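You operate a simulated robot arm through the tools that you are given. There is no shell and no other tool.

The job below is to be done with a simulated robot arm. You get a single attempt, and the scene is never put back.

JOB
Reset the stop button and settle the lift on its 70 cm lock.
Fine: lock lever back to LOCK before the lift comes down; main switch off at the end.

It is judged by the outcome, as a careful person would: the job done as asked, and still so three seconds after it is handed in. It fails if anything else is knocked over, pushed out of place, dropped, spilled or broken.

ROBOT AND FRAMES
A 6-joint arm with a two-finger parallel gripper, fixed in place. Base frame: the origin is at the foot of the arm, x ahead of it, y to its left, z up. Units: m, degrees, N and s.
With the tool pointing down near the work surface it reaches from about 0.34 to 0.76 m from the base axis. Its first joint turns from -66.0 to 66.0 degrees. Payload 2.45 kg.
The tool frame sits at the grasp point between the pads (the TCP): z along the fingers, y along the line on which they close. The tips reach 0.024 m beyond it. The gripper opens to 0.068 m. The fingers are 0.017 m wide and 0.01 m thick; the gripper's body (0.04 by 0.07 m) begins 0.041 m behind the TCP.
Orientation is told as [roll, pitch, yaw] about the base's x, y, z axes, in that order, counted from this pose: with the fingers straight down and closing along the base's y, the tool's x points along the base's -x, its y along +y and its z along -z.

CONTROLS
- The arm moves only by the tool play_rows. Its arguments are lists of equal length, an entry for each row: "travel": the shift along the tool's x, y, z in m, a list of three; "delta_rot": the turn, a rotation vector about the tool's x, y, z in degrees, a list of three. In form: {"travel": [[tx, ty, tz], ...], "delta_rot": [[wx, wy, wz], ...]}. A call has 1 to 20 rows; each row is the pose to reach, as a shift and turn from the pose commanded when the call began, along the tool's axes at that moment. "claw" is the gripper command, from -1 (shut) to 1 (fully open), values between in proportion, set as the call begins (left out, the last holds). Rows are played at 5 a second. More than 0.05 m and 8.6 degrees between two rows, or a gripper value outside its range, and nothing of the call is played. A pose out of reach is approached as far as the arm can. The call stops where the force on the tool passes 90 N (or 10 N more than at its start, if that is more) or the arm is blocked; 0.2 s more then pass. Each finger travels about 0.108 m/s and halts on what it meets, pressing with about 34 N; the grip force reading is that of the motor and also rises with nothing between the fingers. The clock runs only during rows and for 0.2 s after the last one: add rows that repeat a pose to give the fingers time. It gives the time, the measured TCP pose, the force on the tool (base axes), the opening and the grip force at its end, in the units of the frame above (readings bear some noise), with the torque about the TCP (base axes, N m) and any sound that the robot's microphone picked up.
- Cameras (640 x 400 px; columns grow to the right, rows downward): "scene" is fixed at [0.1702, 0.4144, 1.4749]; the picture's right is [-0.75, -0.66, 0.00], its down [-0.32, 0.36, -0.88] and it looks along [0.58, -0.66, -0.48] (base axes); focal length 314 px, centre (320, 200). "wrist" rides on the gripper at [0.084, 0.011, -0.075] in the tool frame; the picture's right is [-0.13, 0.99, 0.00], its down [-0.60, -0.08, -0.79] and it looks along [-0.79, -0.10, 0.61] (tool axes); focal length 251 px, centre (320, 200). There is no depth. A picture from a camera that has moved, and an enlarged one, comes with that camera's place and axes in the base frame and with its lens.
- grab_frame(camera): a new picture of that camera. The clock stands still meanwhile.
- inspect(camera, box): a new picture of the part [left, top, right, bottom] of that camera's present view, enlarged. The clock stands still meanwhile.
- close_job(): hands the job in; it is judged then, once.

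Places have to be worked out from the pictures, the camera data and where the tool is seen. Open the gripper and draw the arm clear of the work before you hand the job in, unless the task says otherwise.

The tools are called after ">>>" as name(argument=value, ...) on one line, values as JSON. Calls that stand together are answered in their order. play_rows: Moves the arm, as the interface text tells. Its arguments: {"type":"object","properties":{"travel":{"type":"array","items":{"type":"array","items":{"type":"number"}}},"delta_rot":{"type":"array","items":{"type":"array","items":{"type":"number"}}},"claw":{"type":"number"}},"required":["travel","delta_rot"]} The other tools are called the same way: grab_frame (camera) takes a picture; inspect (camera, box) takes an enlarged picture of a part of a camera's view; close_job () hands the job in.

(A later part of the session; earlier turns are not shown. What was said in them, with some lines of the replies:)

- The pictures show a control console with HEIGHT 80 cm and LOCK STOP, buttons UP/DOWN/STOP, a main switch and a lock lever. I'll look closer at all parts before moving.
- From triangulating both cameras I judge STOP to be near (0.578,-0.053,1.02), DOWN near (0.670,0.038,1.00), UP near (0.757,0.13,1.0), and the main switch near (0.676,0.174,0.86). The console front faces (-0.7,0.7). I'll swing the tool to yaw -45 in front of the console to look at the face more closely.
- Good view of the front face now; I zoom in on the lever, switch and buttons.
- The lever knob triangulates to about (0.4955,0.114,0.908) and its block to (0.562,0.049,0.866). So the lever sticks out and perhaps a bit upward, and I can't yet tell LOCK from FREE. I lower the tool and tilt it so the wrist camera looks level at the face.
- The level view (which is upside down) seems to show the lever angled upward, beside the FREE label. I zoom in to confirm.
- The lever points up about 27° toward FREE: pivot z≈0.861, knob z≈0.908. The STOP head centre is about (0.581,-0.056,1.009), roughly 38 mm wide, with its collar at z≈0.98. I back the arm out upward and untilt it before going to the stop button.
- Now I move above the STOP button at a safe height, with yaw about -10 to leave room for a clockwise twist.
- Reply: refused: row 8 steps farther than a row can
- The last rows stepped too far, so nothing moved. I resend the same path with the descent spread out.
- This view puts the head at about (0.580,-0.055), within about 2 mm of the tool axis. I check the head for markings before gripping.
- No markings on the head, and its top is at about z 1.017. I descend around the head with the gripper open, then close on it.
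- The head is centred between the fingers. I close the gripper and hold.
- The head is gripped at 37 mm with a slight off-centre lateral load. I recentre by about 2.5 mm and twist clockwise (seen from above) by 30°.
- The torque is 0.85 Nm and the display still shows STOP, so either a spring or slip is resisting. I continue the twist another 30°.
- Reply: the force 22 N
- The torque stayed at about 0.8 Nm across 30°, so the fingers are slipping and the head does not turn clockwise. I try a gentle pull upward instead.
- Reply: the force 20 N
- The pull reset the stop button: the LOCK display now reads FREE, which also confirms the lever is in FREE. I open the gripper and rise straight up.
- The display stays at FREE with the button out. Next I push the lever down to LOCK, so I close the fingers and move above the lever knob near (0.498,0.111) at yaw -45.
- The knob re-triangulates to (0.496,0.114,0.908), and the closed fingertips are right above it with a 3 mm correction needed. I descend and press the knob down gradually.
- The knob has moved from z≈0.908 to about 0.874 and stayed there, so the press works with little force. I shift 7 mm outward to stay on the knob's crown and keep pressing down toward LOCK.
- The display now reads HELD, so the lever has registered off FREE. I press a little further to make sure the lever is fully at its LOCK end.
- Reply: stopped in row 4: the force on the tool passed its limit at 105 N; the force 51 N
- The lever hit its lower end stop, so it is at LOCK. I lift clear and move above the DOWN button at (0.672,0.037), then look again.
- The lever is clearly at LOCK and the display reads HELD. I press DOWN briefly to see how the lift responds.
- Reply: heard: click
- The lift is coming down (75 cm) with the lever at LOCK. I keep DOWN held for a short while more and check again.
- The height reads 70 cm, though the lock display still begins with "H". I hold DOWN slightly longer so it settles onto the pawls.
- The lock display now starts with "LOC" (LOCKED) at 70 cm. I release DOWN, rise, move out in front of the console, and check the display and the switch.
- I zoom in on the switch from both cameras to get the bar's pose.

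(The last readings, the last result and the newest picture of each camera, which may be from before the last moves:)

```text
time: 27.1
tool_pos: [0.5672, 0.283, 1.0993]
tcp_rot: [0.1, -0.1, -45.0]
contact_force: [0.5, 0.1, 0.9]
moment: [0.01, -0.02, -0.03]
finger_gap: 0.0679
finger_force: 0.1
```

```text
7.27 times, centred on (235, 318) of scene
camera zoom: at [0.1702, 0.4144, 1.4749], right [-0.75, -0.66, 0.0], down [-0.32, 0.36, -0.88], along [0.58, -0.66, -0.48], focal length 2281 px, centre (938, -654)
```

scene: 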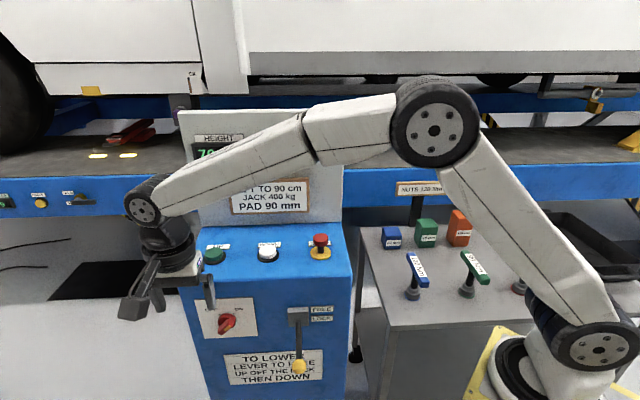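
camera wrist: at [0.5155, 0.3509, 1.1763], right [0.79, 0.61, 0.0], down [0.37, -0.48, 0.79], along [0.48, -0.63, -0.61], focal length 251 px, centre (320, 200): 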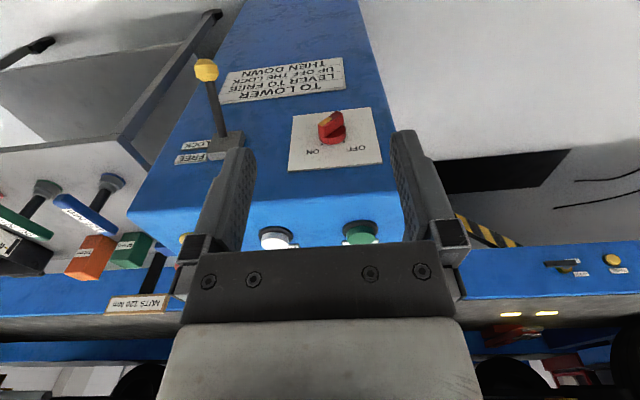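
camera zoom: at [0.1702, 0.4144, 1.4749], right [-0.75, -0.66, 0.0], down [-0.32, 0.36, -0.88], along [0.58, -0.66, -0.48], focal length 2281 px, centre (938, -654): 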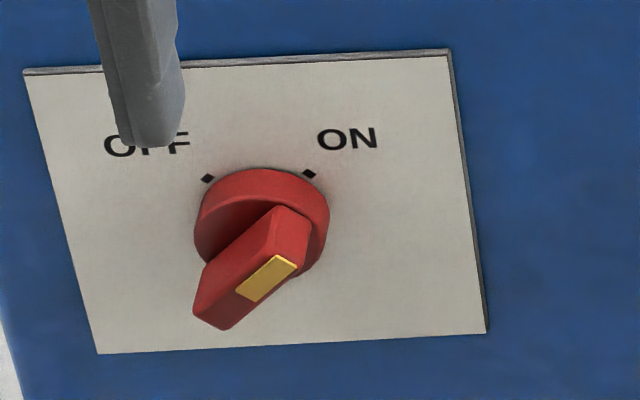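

The switch bar is about 41 mm long with its front at n≈-0.334, axis e≈0.600, z≈0.862, and it points at ON 45° up-right. It needs a 90° counter-clockwise turn to OFF. I tilt the tool to horizontal, pointing into the console face.

>>> play_rows(travel=[[0, 0, 0.013], [0, 0, 0.026], [0, 0, 0.039], [0, 0, 0.052], [0, 0, 0.065], [0, 0, 0.078], [0, 0, 0.091], [0, 0, 0.104], [0, 0, 0.117], [0, 0, 0.13], [0, 0, 0.14]], delta_rot=[[0, -8.2, 0], [0, -16.4, 0], [0, -24.6, 0], [0, -32.8, 0], [0, -41, 0], [0, -49.2, 0], [0, -57.4, 0], [0, -65.6, 0], [0, -73.8, 0], [0, -82, 0], [0, -90, 0]])

>>> grab_frame(camera="scene")

>>> grab_frame(camera="wrist")

```text
time: 29.5
tool_pos: [0.5667, 0.2831, 0.9602]
tcp_rot: [139.0, -89.7, 176.0]
contact_force: [0.1, -0.3, 1.0]
moment: [-0.01, -0.01, 0.0]
finger_gap: 0.0679
finger_force: 0.0
```

```text
taken
```

scene: 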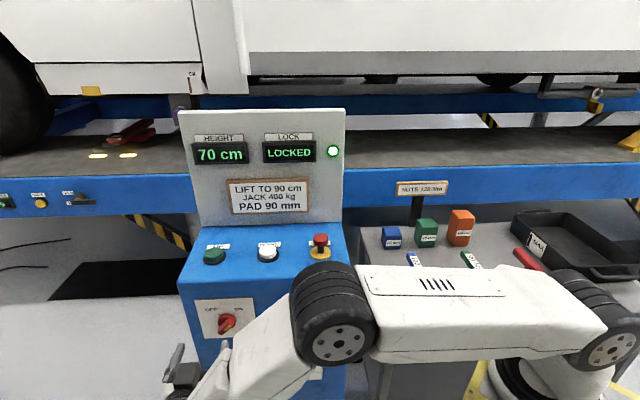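

```text
taken
camera wrist: at [0.5226, 0.344, 0.8777], right [0.7, 0.7, 0.13], down [-0.62, 0.51, 0.6], along [0.35, -0.5, 0.79], focal length 251 px, centre (320, 200)
```

wrist: 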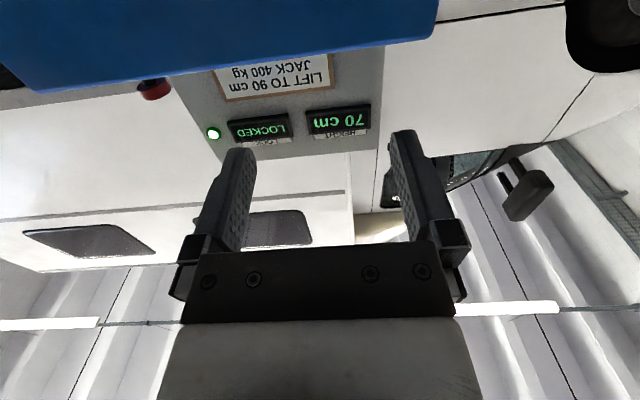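

The display confirms 70 cm and LOCKED. Now I roll the tool +45° to straddle the bar and go to a standoff in front of the switch at z 0.862.

>>> play_rows(travel=[[0.0163, 0, 0.01], [0.0327, 0, 0.02], [0.049, 0, 0.03], [0.0653, 0, 0.04], [0.0817, -0.001, 0.05], [0.098, -0.001, 0.06]], delta_rot=[[0, 0, 7.5], [0, 0, 15], [0, 0, 22.5], [0, 0, 30], [0, 0, 37.5], [0, 0, 45]])

>>> grab_frame(camera="scene")

>>> grab_frame(camera="wrist")

```text
time: 30.9
tool_pos: [0.6478, 0.2798, 0.8387]
tcp_rot: [90.2, -44.9, -135.1]
contact_force: [0.1, -0.4, -0.1]
moment: [-0.05, -0.03, -0.01]
finger_gap: 0.068
finger_force: 0.1
out of reach, approached as far as the arm can: row 4, 5, 6
```

```text
taken
```

scene: 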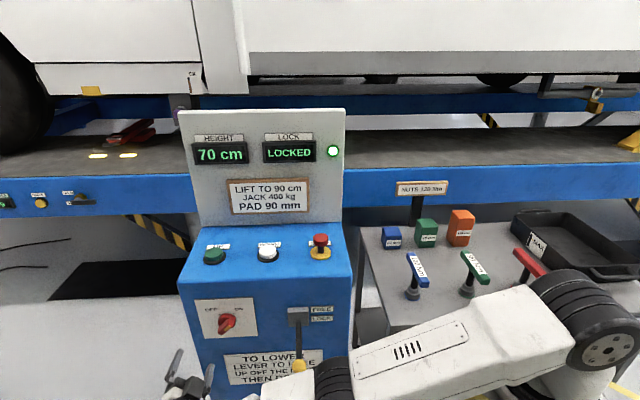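

```text
taken
camera wrist: at [0.6418, 0.3799, 0.7875], right [0.43, 0.43, 0.79], down [-0.9, 0.22, 0.37], along [-0.02, -0.87, 0.48], focal length 251 px, centre (320, 200)
```

wrist: 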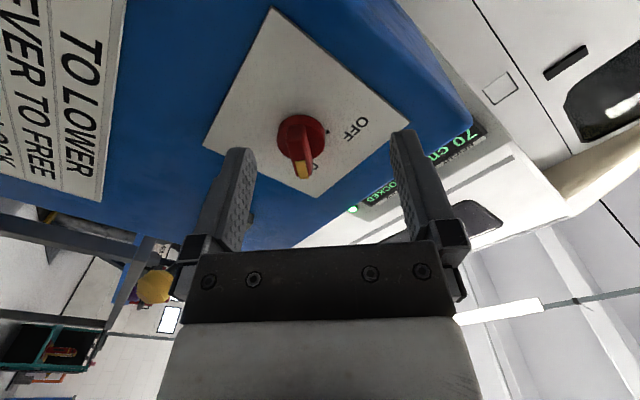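

The target was out of reach at roll +45, likely a wrist joint limit: e drifted to 0.656 while orientation was kept. I undo that roll and back off, then test the approach at roll 0, since closing the fingers can itself turn the bar.

>>> play_rows(travel=[[-0.0071, 0.0071, -0.01], [-0.0141, 0.0141, -0.02], [-0.0212, 0.0212, -0.03], [-0.0283, 0.0283, -0.04], [-0.0354, 0.0354, -0.05], [-0.0424, 0.0424, -0.06]], delta_rot=[[0, 0, -7.5], [0, 0, -15], [0, 0, -22.5], [0, 0, -30], [0, 0, -37.5], [0, 0, -45]])

>>> grab_frame(camera="scene")

>>> grab_frame(camera="wrist")

```text
time: 32.3
tool_pos: [0.6063, 0.3178, 0.8995]
tcp_rot: [-153.9, -89.9, 108.9]
contact_force: [-0.6, 0.1, -0.2]
moment: [-0.02, 0.02, 0.02]
finger_gap: 0.068
finger_force: 0.0
```

```text
taken
```

scene: 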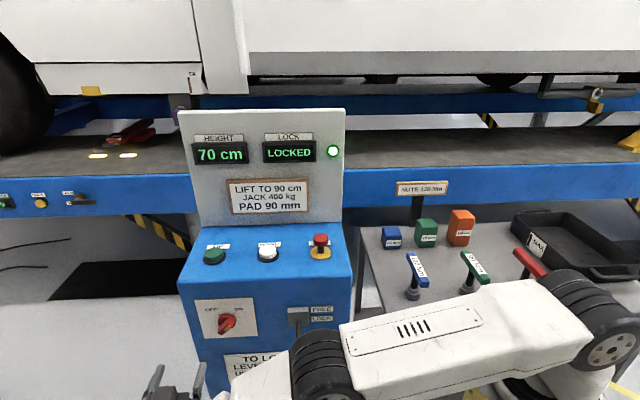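

```text
taken
camera wrist: at [0.5603, 0.3793, 0.8158], right [0.7, 0.7, 0.13], down [-0.62, 0.51, 0.6], along [0.36, -0.5, 0.79], focal length 251 px, centre (320, 200)
```

wrist: 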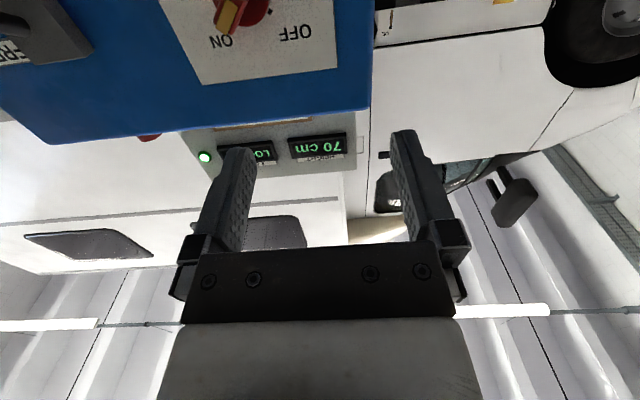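

The pose only falls back to what was measured, so horizontal pointing is not usable here. New plan: use a tool tilted about 35° with closed fingers to push the bar's ON end sideways to OFF. I back out and un-tilt to -35°.

>>> play_rows(travel=[[-0.022, 0, -0.007], [-0.044, 0, -0.014], [-0.066, 0, -0.021], [-0.088, 0, -0.028], [-0.11, 0, -0.035], [-0.132, 0, -0.042], [-0.15, 0, -0.05]], delta_rot=[[0, 7.9, 0], [0, 15.8, 0], [0, 23.7, 0], [0, 31.6, 0], [0, 39.5, 0], [0, 47.4, 0], [0, 55, 0]], claw=-1)

>>> grab_frame(camera="scene")

>>> grab_frame(camera="wrist")

```text
time: 33.9
tool_pos: [0.5691, 0.355, 1.0489]
tcp_rot: [0.1, -34.9, -45.1]
contact_force: [0.3, -0.1, 0.6]
moment: [-0.01, -0.02, 0.02]
finger_gap: 0.0
finger_force: 23.7
```

```text
taken
```

scene: 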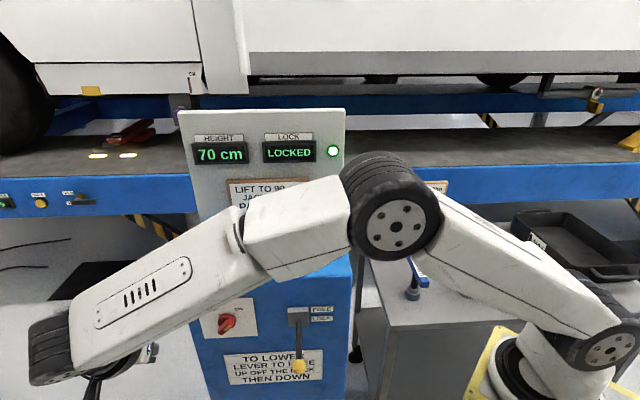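

```text
taken
camera wrist: at [0.4978, 0.442, 1.0632], right [0.78, 0.63, 0.08], down [-0.03, -0.09, 1.0], along [0.63, -0.77, -0.05], focal length 251 px, centre (320, 200)
```

wrist: 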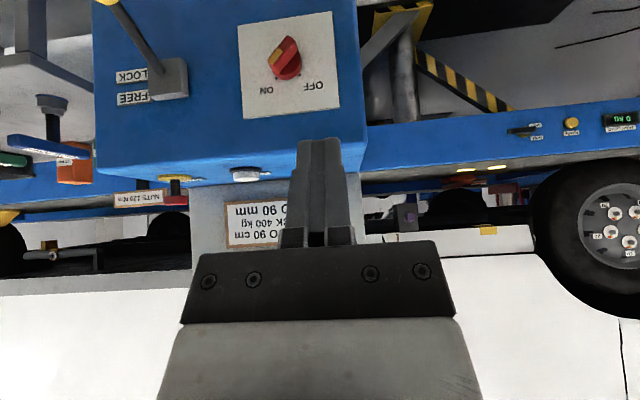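

I zoom in on the switch from this nearly level view to refine the bar's position.

>>> inspect(camera="wrist", box=[230, 0, 350, 120])

```text
3.33 times, centred on (290, 60) of wrist
camera zoom: at [0.4978, 0.442, 1.0632], right [0.78, 0.63, 0.08], down [-0.03, -0.09, 1.0], along [0.63, -0.77, -0.05], focal length 838 px, centre (420, 667)
```

zoom: 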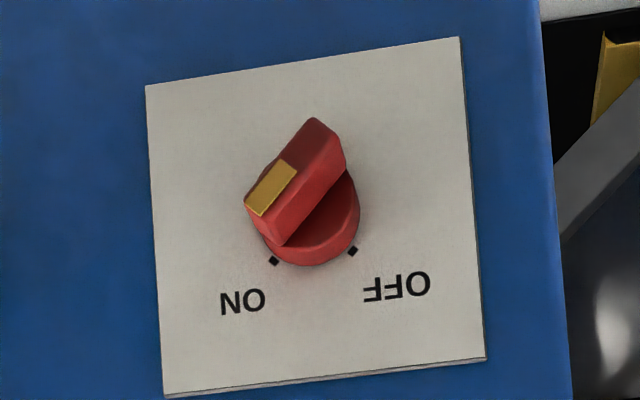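

The bar centre refines to e≈0.601, z≈0.863, front n≈-0.334. I move the closed, tilted fingertips to a standoff on the right (−e) side of the bar, still 8 cm out from the final depth.

>>> play_rows(travel=[[0.0028, -0.0187, 0.0384], [0.0057, -0.0374, 0.0768], [0.0085, -0.056, 0.1153], [0.0114, -0.0747, 0.1537], [0.0142, -0.0934, 0.1921]], delta_rot=[[0, 0, 0], [0, 0, 0], [0, 0, 0], [0, 0, 0], [0, 0, 0]])

>>> grab_frame(camera="scene")

>>> grab_frame(camera="wrist")

```text
time: 35.1
tool_pos: [0.5744, 0.2197, 0.8819]
tcp_rot: [0.1, -35.1, -45.0]
contact_force: [0.3, 0.4, 0.6]
moment: [0.0, 0.0, 0.01]
finger_gap: 0.0
finger_force: 24.3
```

```text
taken
```

scene: 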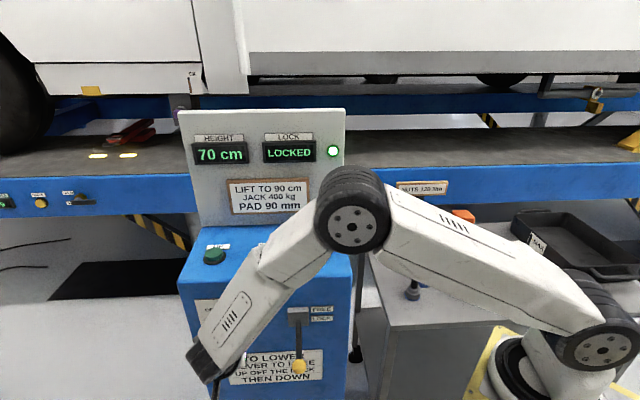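

```text
taken
camera wrist: at [0.5021, 0.3079, 0.8959], right [0.78, 0.63, 0.08], down [-0.03, -0.08, 1.0], along [0.63, -0.77, -0.05], focal length 251 px, centre (320, 200)
```

wrist: 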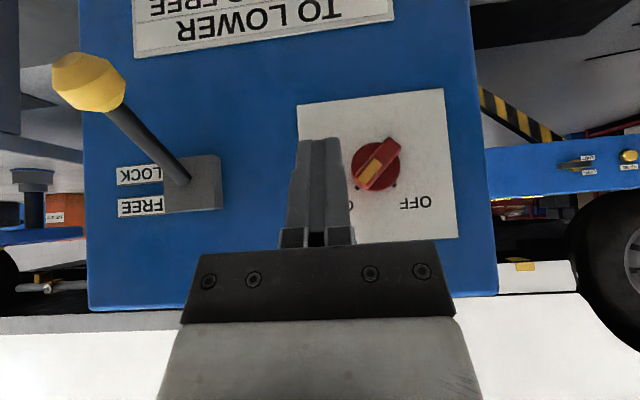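

The standoff is good and the bar re-measures at e 0.599, z 0.862. I move in to the working depth beside the bar.

>>> play_rows(travel=[[-0.0163, -0.0004, 0.0109], [-0.0325, -0.0008, 0.0218], [-0.0488, -0.0011, 0.0327], [-0.065, -0.0015, 0.0436]], delta_rot=[[0, 0, 0], [0, 0, 0], [0, 0, 0], [0, 0, 0]])

>>> grab_frame(camera="wrist")

>>> grab_frame(camera="scene")

```text
time: 36.1
tool_pos: [0.6281, 0.1626, 0.8847]
tcp_rot: [0.0, -35.1, -45.0]
contact_force: [0.2, 0.5, 0.3]
moment: [0.03, 0.03, 0.02]
finger_gap: 0.0002
finger_force: 23.8
```

```text
taken
camera wrist: at [0.5568, 0.2497, 0.8986], right [0.78, 0.63, 0.08], down [-0.03, -0.08, 1.0], along [0.63, -0.77, -0.05], focal length 251 px, centre (320, 200)
```

wrist: 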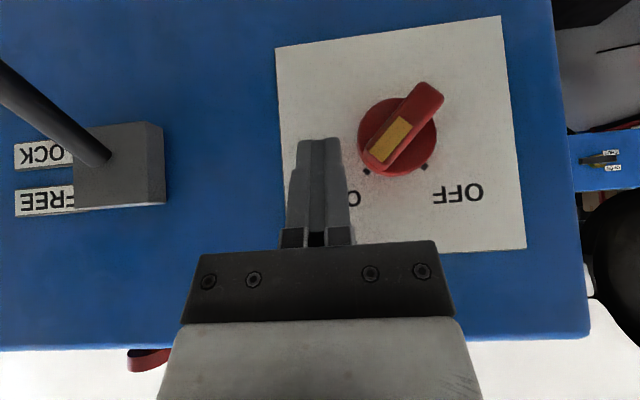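

```text
taken
```

scene: 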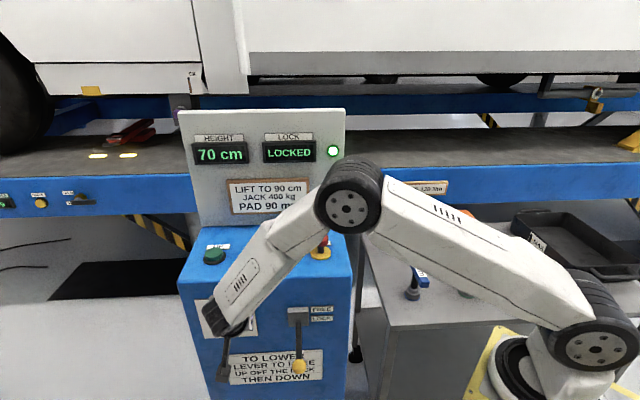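

The fingertip is beside the bar at the height of its centre. I sweep left (+e) 25 mm to bring the bar to about vertical.

>>> play_rows(travel=[[0, 0.006, 0], [0, 0.012, 0], [0, 0.017, 0], [0, 0.021, 0], [0, 0.025, 0]], delta_rot=[[0, 0, 0], [0, 0, 0], [0, 0, 0], [0, 0, 0], [0, 0, 0]])

>>> grab_frame(camera="wrist")

>>> grab_frame(camera="scene")

```text
time: 37.3
tool_pos: [0.6371, 0.1688, 0.8833]
tcp_rot: [-2.1, -35.4, -44.9]
contact_force: [-17.5, -6.6, 11.8]
moment: [-0.09, 0.16, -0.01]
finger_gap: 0.0
finger_force: 23.8
stopped in row 5: the force on the tool passed its limit at 94 N (the readings are from after the stop); the commanded pose is now the measured one
```

```text
taken
camera wrist: at [0.5676, 0.2594, 0.8966], right [0.79, 0.61, 0.05], down [-0.01, -0.06, 1.0], along [0.61, -0.79, -0.04], focal length 251 px, centre (320, 200)
```

wrist: 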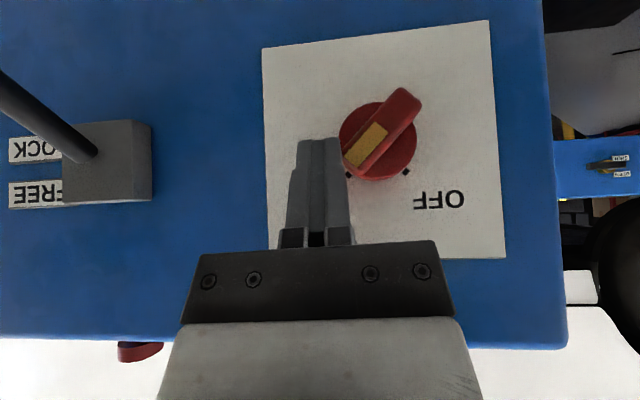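

```text
taken
```

scene: 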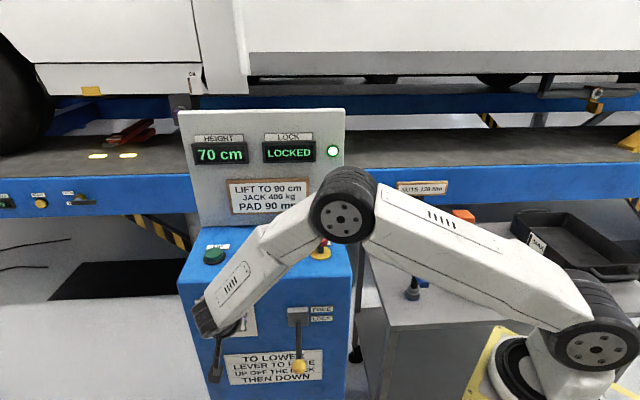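

The push stopped at 94 N with no rotation; the fingertip may be catching the round base disc rather than only the bar. I look closely.

>>> inspect(camera="wrist", box=[270, 70, 440, 220])

>>> inspect(camera="scene", box=[190, 280, 270, 390])

```text
2.67 times, centred on (355, 145) of wrist
camera zoom: at [0.5676, 0.2594, 0.8966], right [0.79, 0.61, 0.05], down [-0.01, -0.06, 1.0], along [0.61, -0.79, -0.04], focal length 670 px, centre (227, 347)
```

zoom: 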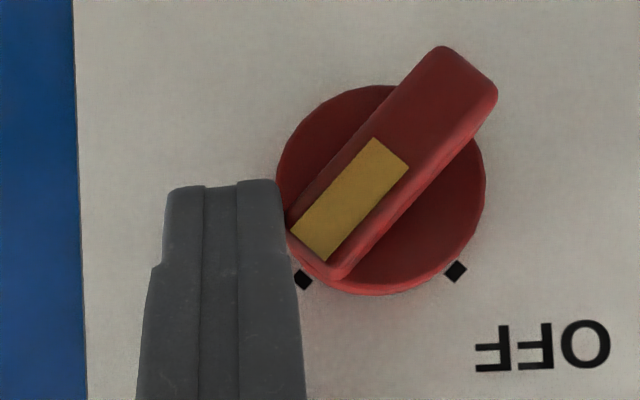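

```text
3.64 times, centred on (230, 335) of scene
camera zoom: at [0.1695, 0.4142, 1.4751], right [-0.75, -0.66, 0.0], down [-0.32, 0.36, -0.88], along [0.58, -0.66, -0.48], focal length 1140 px, centre (647, -291)
```

zoom: 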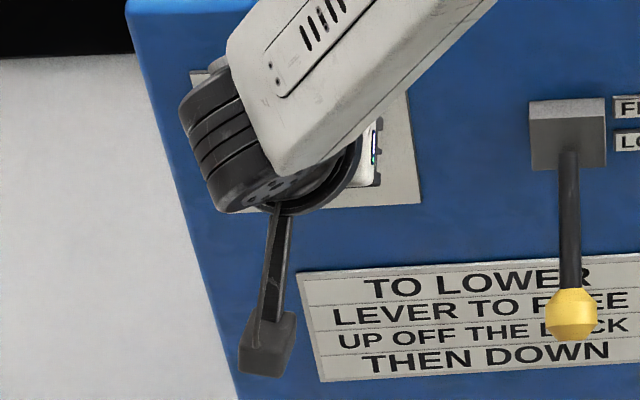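

The finger looks to be bearing on the disc rim at about its centre height, which gives no turning moment. I back off, come out about 6 mm so only the bar is engaged, and push again with a slight upward component.

>>> play_rows(travel=[[0, -0.007, 0], [0.0049, -0.007, -0.0034], [0.0049, 0.0, -0.0034], [0.0043, 0.005, -0.0042], [0.0037, 0.01, -0.005], [0.0032, 0.014, -0.0059], [0.0026, 0.018, -0.0067]], delta_rot=[[0, 0, 0], [0, 0, 0], [0, 0, 0], [0, 0, 0], [0, 0, 0], [0, 0, 0], [0, 0, 0]])

>>> inspect(camera="wrist", box=[240, 40, 480, 240])

>>> grab_frame(camera="scene")

```text
time: 38.6
tool_pos: [0.6345, 0.1761, 0.883]
tcp_rot: [-4.7, -35.7, -44.7]
contact_force: [-19.1, -7.7, 16.5]
moment: [-0.12, 0.05, -0.14]
finger_gap: 0.0
finger_force: 23.6
stopped in row 6: the force on the tool passed its limit at 93 N (the readings are from after the stop); the commanded pose is now the measured one
```

```text
2.00 times, centred on (360, 140) of wrist
camera zoom: at [0.5658, 0.2661, 0.8944], right [0.8, 0.6, 0.01], down [0.01, -0.03, 1.0], along [0.6, -0.8, -0.03], focal length 503 px, centre (240, 320)
```

zoom: 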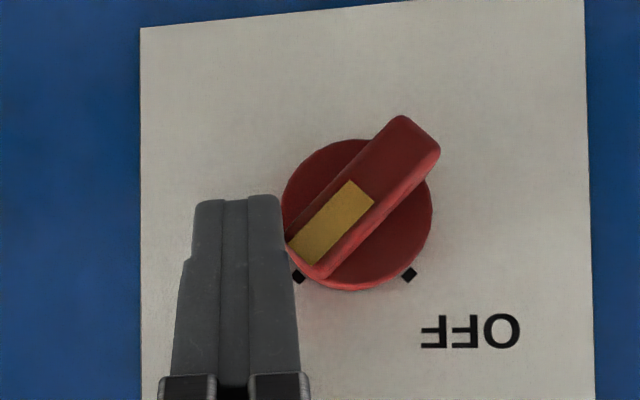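

```text
taken
```

scene: 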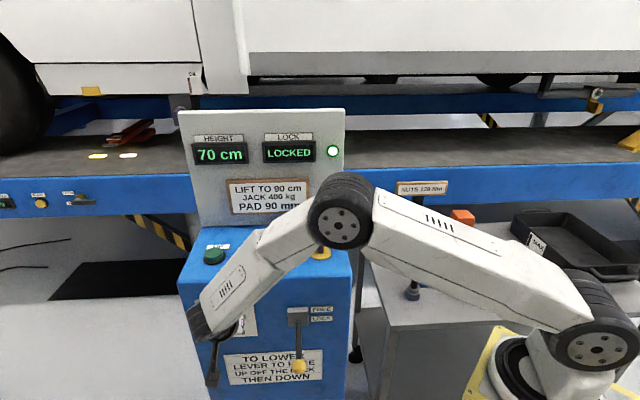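

Still no rotation. The geometry is friction-locked because the push direction is too close to the line through the contact. I back off, square the tool and raise it about 1 cm so I can push the bar's ON end along its own arc (left and up).

>>> play_rows(travel=[[0, -0.008, 0], [-0.0055, -0.008, -0.0078], [-0.0055, -0.008, -0.0078]], delta_rot=[[0, 0, 0], [-4.7, 0, 0], [-4.7, 0, 0]])

>>> inspect(camera="wrist", box=[240, 40, 480, 240])

```text
time: 39.5
tool_pos: [0.6303, 0.17, 0.8919]
tcp_rot: [0.4, -35.7, -44.5]
contact_force: [0.5, -0.2, -0.5]
moment: [0.01, 0.02, -0.03]
finger_gap: 0.0
finger_force: 23.5
```

```text
2.00 times, centred on (360, 140) of wrist
camera zoom: at [0.5568, 0.2568, 0.9048], right [0.77, 0.64, 0.08], down [-0.04, -0.08, 1.0], along [0.64, -0.77, -0.04], focal length 503 px, centre (240, 320)
```

zoom: 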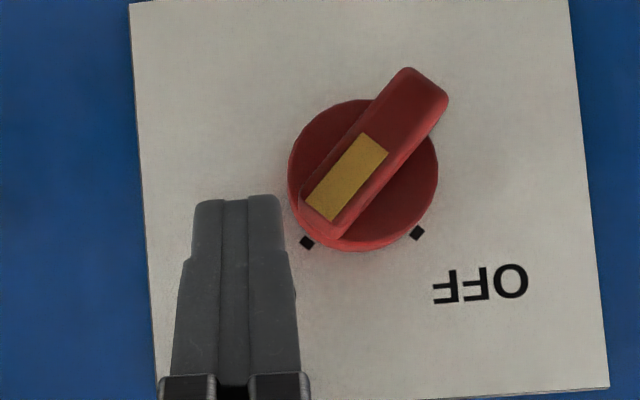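

The finger is now squared up just right of the ON end's corner. I push along the arc, left and up, following the bar's expected path.

>>> play_rows(travel=[[0.0017, 0, 0.0024], [0.0017, 0.005, 0.0024], [0.0003, 0.0085, 0.0004], [-0.0013, 0.0108, -0.0019], [-0.0026, 0.013, -0.0037], [-0.0037, 0.0159, -0.0052], [-0.0046, 0.019, -0.0063], [-0.0052, 0.0219, -0.0073]], delta_rot=[[0, 0, 0], [0, 0, 0], [0, 0, 0], [0, 0, 0], [0, 0, 0], [0, 0, 0], [0, 0, 0], [0, 0, 0]])

>>> inspect(camera="wrist", box=[240, 40, 480, 240])

>>> grab_frame(camera="scene")

```text
time: 41.2
tool_pos: [0.6439, 0.1862, 0.9012]
tcp_rot: [0.5, -35.6, -44.5]
contact_force: [-0.5, -0.8, 0.0]
moment: [0.0, 0.01, 0.0]
finger_gap: 0.0
finger_force: 23.9
```

```text
2.00 times, centred on (360, 140) of wrist
camera zoom: at [0.5719, 0.2735, 0.9144], right [0.77, 0.64, 0.08], down [-0.04, -0.08, 1.0], along [0.64, -0.77, -0.04], focal length 503 px, centre (240, 320)
```

zoom: 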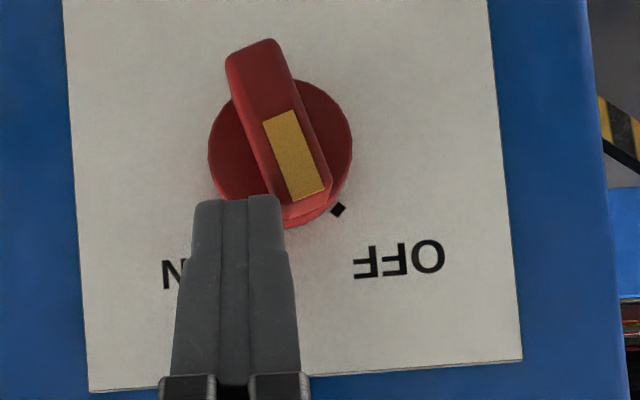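

```text
taken
```

scene: 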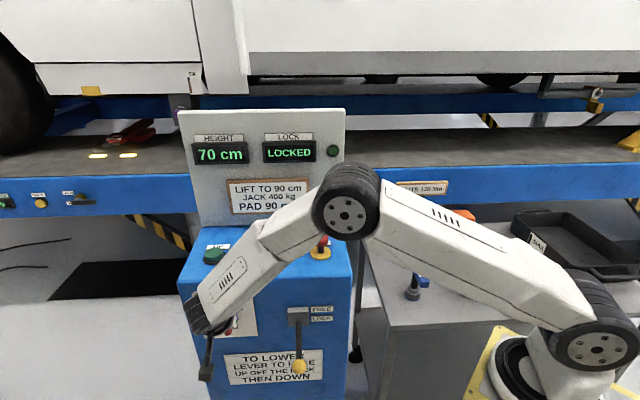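

The bar has turned past vertical toward OFF and the lamp has gone dark. I push further left until the pointer reaches the OFF mark.

>>> play_rows(travel=[[0, 0.004, 0], [0, 0.007, 0], [0, 0.01, 0], [0, 0.013, 0], [0, 0.015, 0]], delta_rot=[[0, 0, 0], [0, 0, 0], [0, 0, 0], [0, 0, 0], [0, 0, 0]])

>>> inspect(camera="wrist", box=[240, 40, 480, 240])

>>> grab_frame(camera="scene")

```text
time: 42.5
tool_pos: [0.655, 0.1987, 0.9015]
tcp_rot: [0.5, -35.5, -44.5]
contact_force: [-7.5, -0.2, 5.7]
moment: [-0.04, 0.1, -0.04]
finger_gap: 0.0001
finger_force: 23.7
```

```text
2.00 times, centred on (360, 140) of wrist
camera zoom: at [0.5827, 0.2853, 0.9147], right [0.77, 0.64, 0.08], down [-0.04, -0.08, 1.0], along [0.64, -0.77, -0.04], focal length 503 px, centre (240, 320)
```

zoom: 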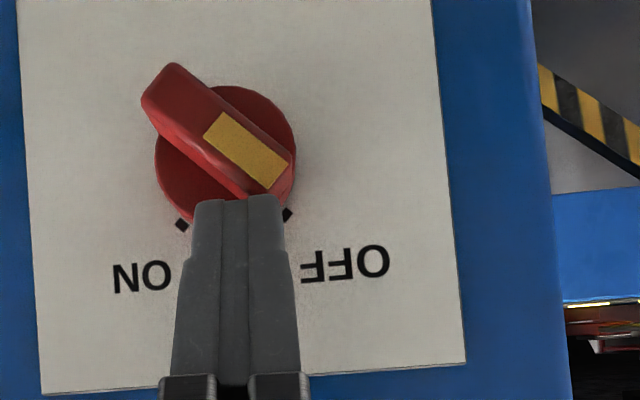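

```text
taken
```

scene: 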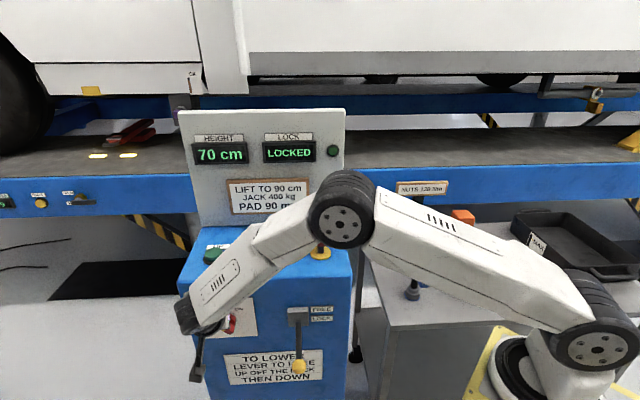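

The pointer now sits at the OFF mark. I back away: slightly right, then straight out from the panel, then up along the path I came in on.

>>> play_rows(travel=[[0, -0.005, 0], [0.016, -0.005, -0.012], [0.041, -0.005, -0.029], [0.065, -0.005, -0.047], [0.065, 0.01, -0.08], [0.065, 0.025, -0.12], [0.065, 0.04, -0.16], [0.065, 0.05, -0.2]], delta_rot=[[0, 0, 0], [0, 0, 0], [0, 0, 0], [0, 0, 0], [0, 0, 0], [0, 0, 0], [0, 0, 0], [0, 0, 0]])

>>> grab_frame(camera="scene")

>>> grab_frame(camera="wrist")

>>> inspect(camera="wrist", box=[180, 0, 380, 120])

```text
time: 44.2
tool_pos: [0.5684, 0.3532, 1.026]
tcp_rot: [0.3, -35.6, -44.5]
contact_force: [0.6, 0.2, 0.7]
moment: [0.0, 0.02, 0.01]
finger_gap: 0.0001
finger_force: 23.5
```

```text
taken
```

scene: 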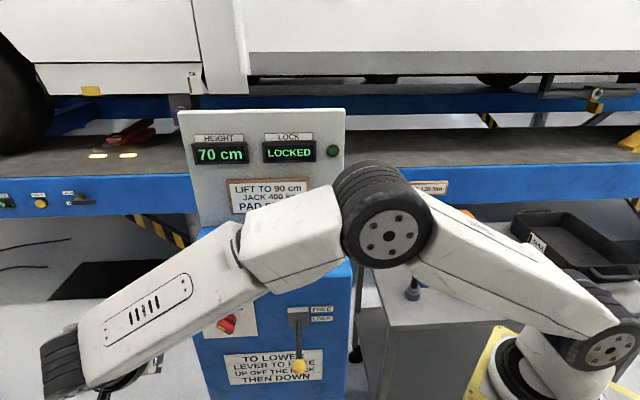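

```text
taken
camera wrist: at [0.4962, 0.4399, 1.0389], right [0.77, 0.64, 0.08], down [-0.04, -0.08, 1.0], along [0.64, -0.77, -0.04], focal length 251 px, centre (320, 200)
```

wrist: 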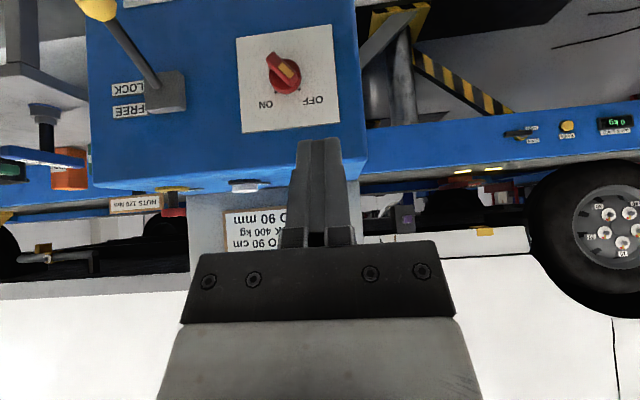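

```text
3.20 times, centred on (280, 60) of wrist
camera zoom: at [0.4962, 0.4399, 1.0389], right [0.77, 0.64, 0.08], down [-0.04, -0.08, 1.0], along [0.64, -0.77, -0.04], focal length 805 px, centre (448, 648)
```

zoom: 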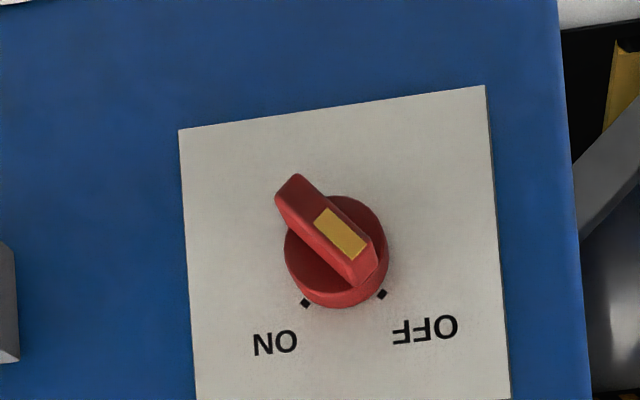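

The pointer is on OFF, the lamp is dark, and the display holds at 70 cm and LOCKED with the lever at LOCK. I un-tilt, raise the arm clear, and open the gripper for a final check.

>>> play_rows(travel=[[-0.015, 0, -0.02], [-0.03, 0, -0.04], [-0.045, 0, -0.06], [-0.06, 0, -0.08], [-0.06, 0, -0.11], [-0.06, 0, -0.14]], delta_rot=[[0, 7, 0], [0, 14, 0], [0, 21, 0], [0, 28, 0], [0, 35, 0], [0, 35.5, 0]], claw=1)

>>> grab_frame(camera="scene")

>>> grab_frame(camera="wrist")

```text
time: 45.6
tool_pos: [0.5453, 0.374, 1.1755]
tcp_rot: [0.3, 0.0, -44.3]
contact_force: [-0.4, 0.9, 0.7]
moment: [-0.01, 0.01, 0.03]
finger_gap: 0.068
finger_force: 0.0
```

```text
taken
```

scene: 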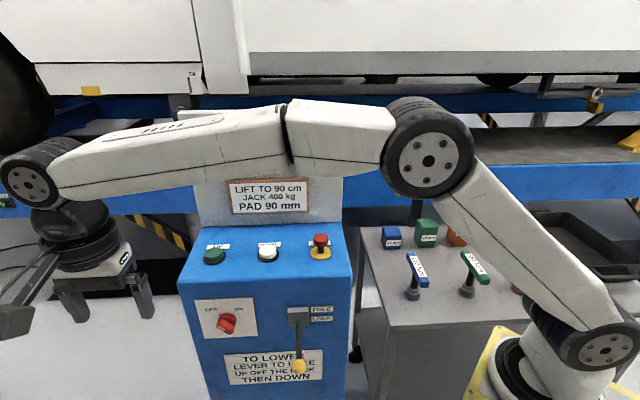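

```text
taken
camera wrist: at [0.4923, 0.4404, 1.2517], right [0.79, 0.62, 0.01], down [0.37, -0.48, 0.79], along [0.49, -0.62, -0.61], focal length 251 px, centre (320, 200)
```

wrist: 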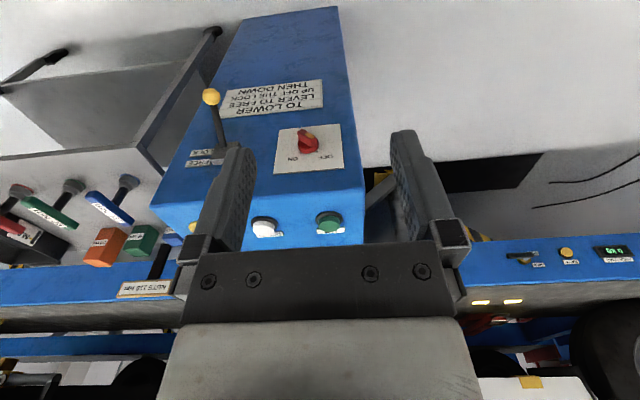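

Everything looks in place. I raise the arm a little more to uncover the display for a last check.

>>> play_rows(travel=[[0, 0, -0.04], [0, 0, -0.08], [0, 0, -0.12], [0, 0, -0.15]], delta_rot=[[0, 0, 0], [0, 0, 0], [0, 0, 0], [0, 0, 0]])

>>> grab_frame(camera="scene")

>>> inspect(camera="scene", box=[170, 100, 370, 400])

```text
time: 46.6
tool_pos: [0.5414, 0.3716, 1.3216]
tcp_rot: [0.2, 0.0, -44.3]
contact_force: [1.0, -0.2, -0.3]
moment: [0.03, 0.0, -0.01]
finger_gap: 0.0679
finger_force: 0.0
out of reach, approached as far as the arm can: row 4
```

```text
taken
```

scene: 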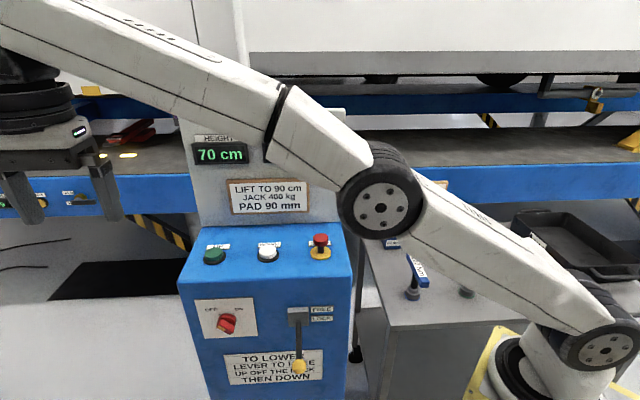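

```text
1.33 times, centred on (270, 250) of scene
camera zoom: at [0.1702, 0.4144, 1.4749], right [-0.75, -0.66, 0.0], down [-0.32, 0.36, -0.88], along [0.58, -0.66, -0.48], focal length 418 px, centre (387, 133)
```

zoom: 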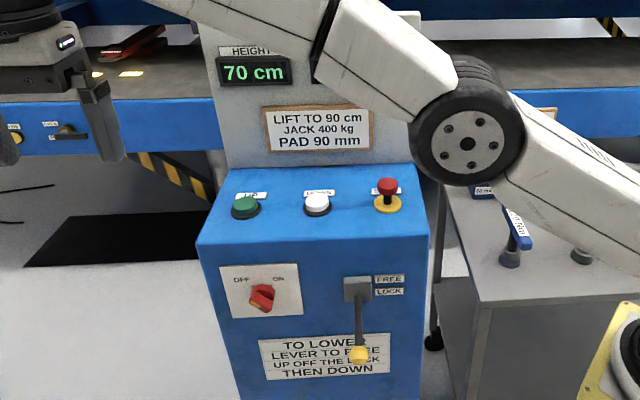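

The height stays at 70 cm, and the lock display read LOCKED after I switched off. The stop button is out, the lever is at LOCK, the main switch is OFF, and the arm is clear with the gripper open, so I hand in the job.

>>> close_job()

```text
The job is handed in.
```

The stop button is reset and the lift is resting on its 70 cm lock. I handed the job in with the gripper open and the arm clear.

- **Stop button:** it released with a straight pull. I had first tried twisting it, and the fingers only slipped on the head.
- **Lock lever:** it was at FREE, so I pushed it down to LOCK before pressing DOWN.
- **Lift:** holding DOWN brought it from 80 cm to 70 cm, and the lock display changed from HELD to LOCKED.
- **Main switch:** it is on OFF. My first two pushes jammed against the knob at just over 90 N without turning it. A third push along the knob's own arc turned it.

The last clear view of the lock display, after switching off, read LOCKED. In the final picture the arm hid that display, but the height still showed 70 cm. I saw nothing else moved or knocked over.
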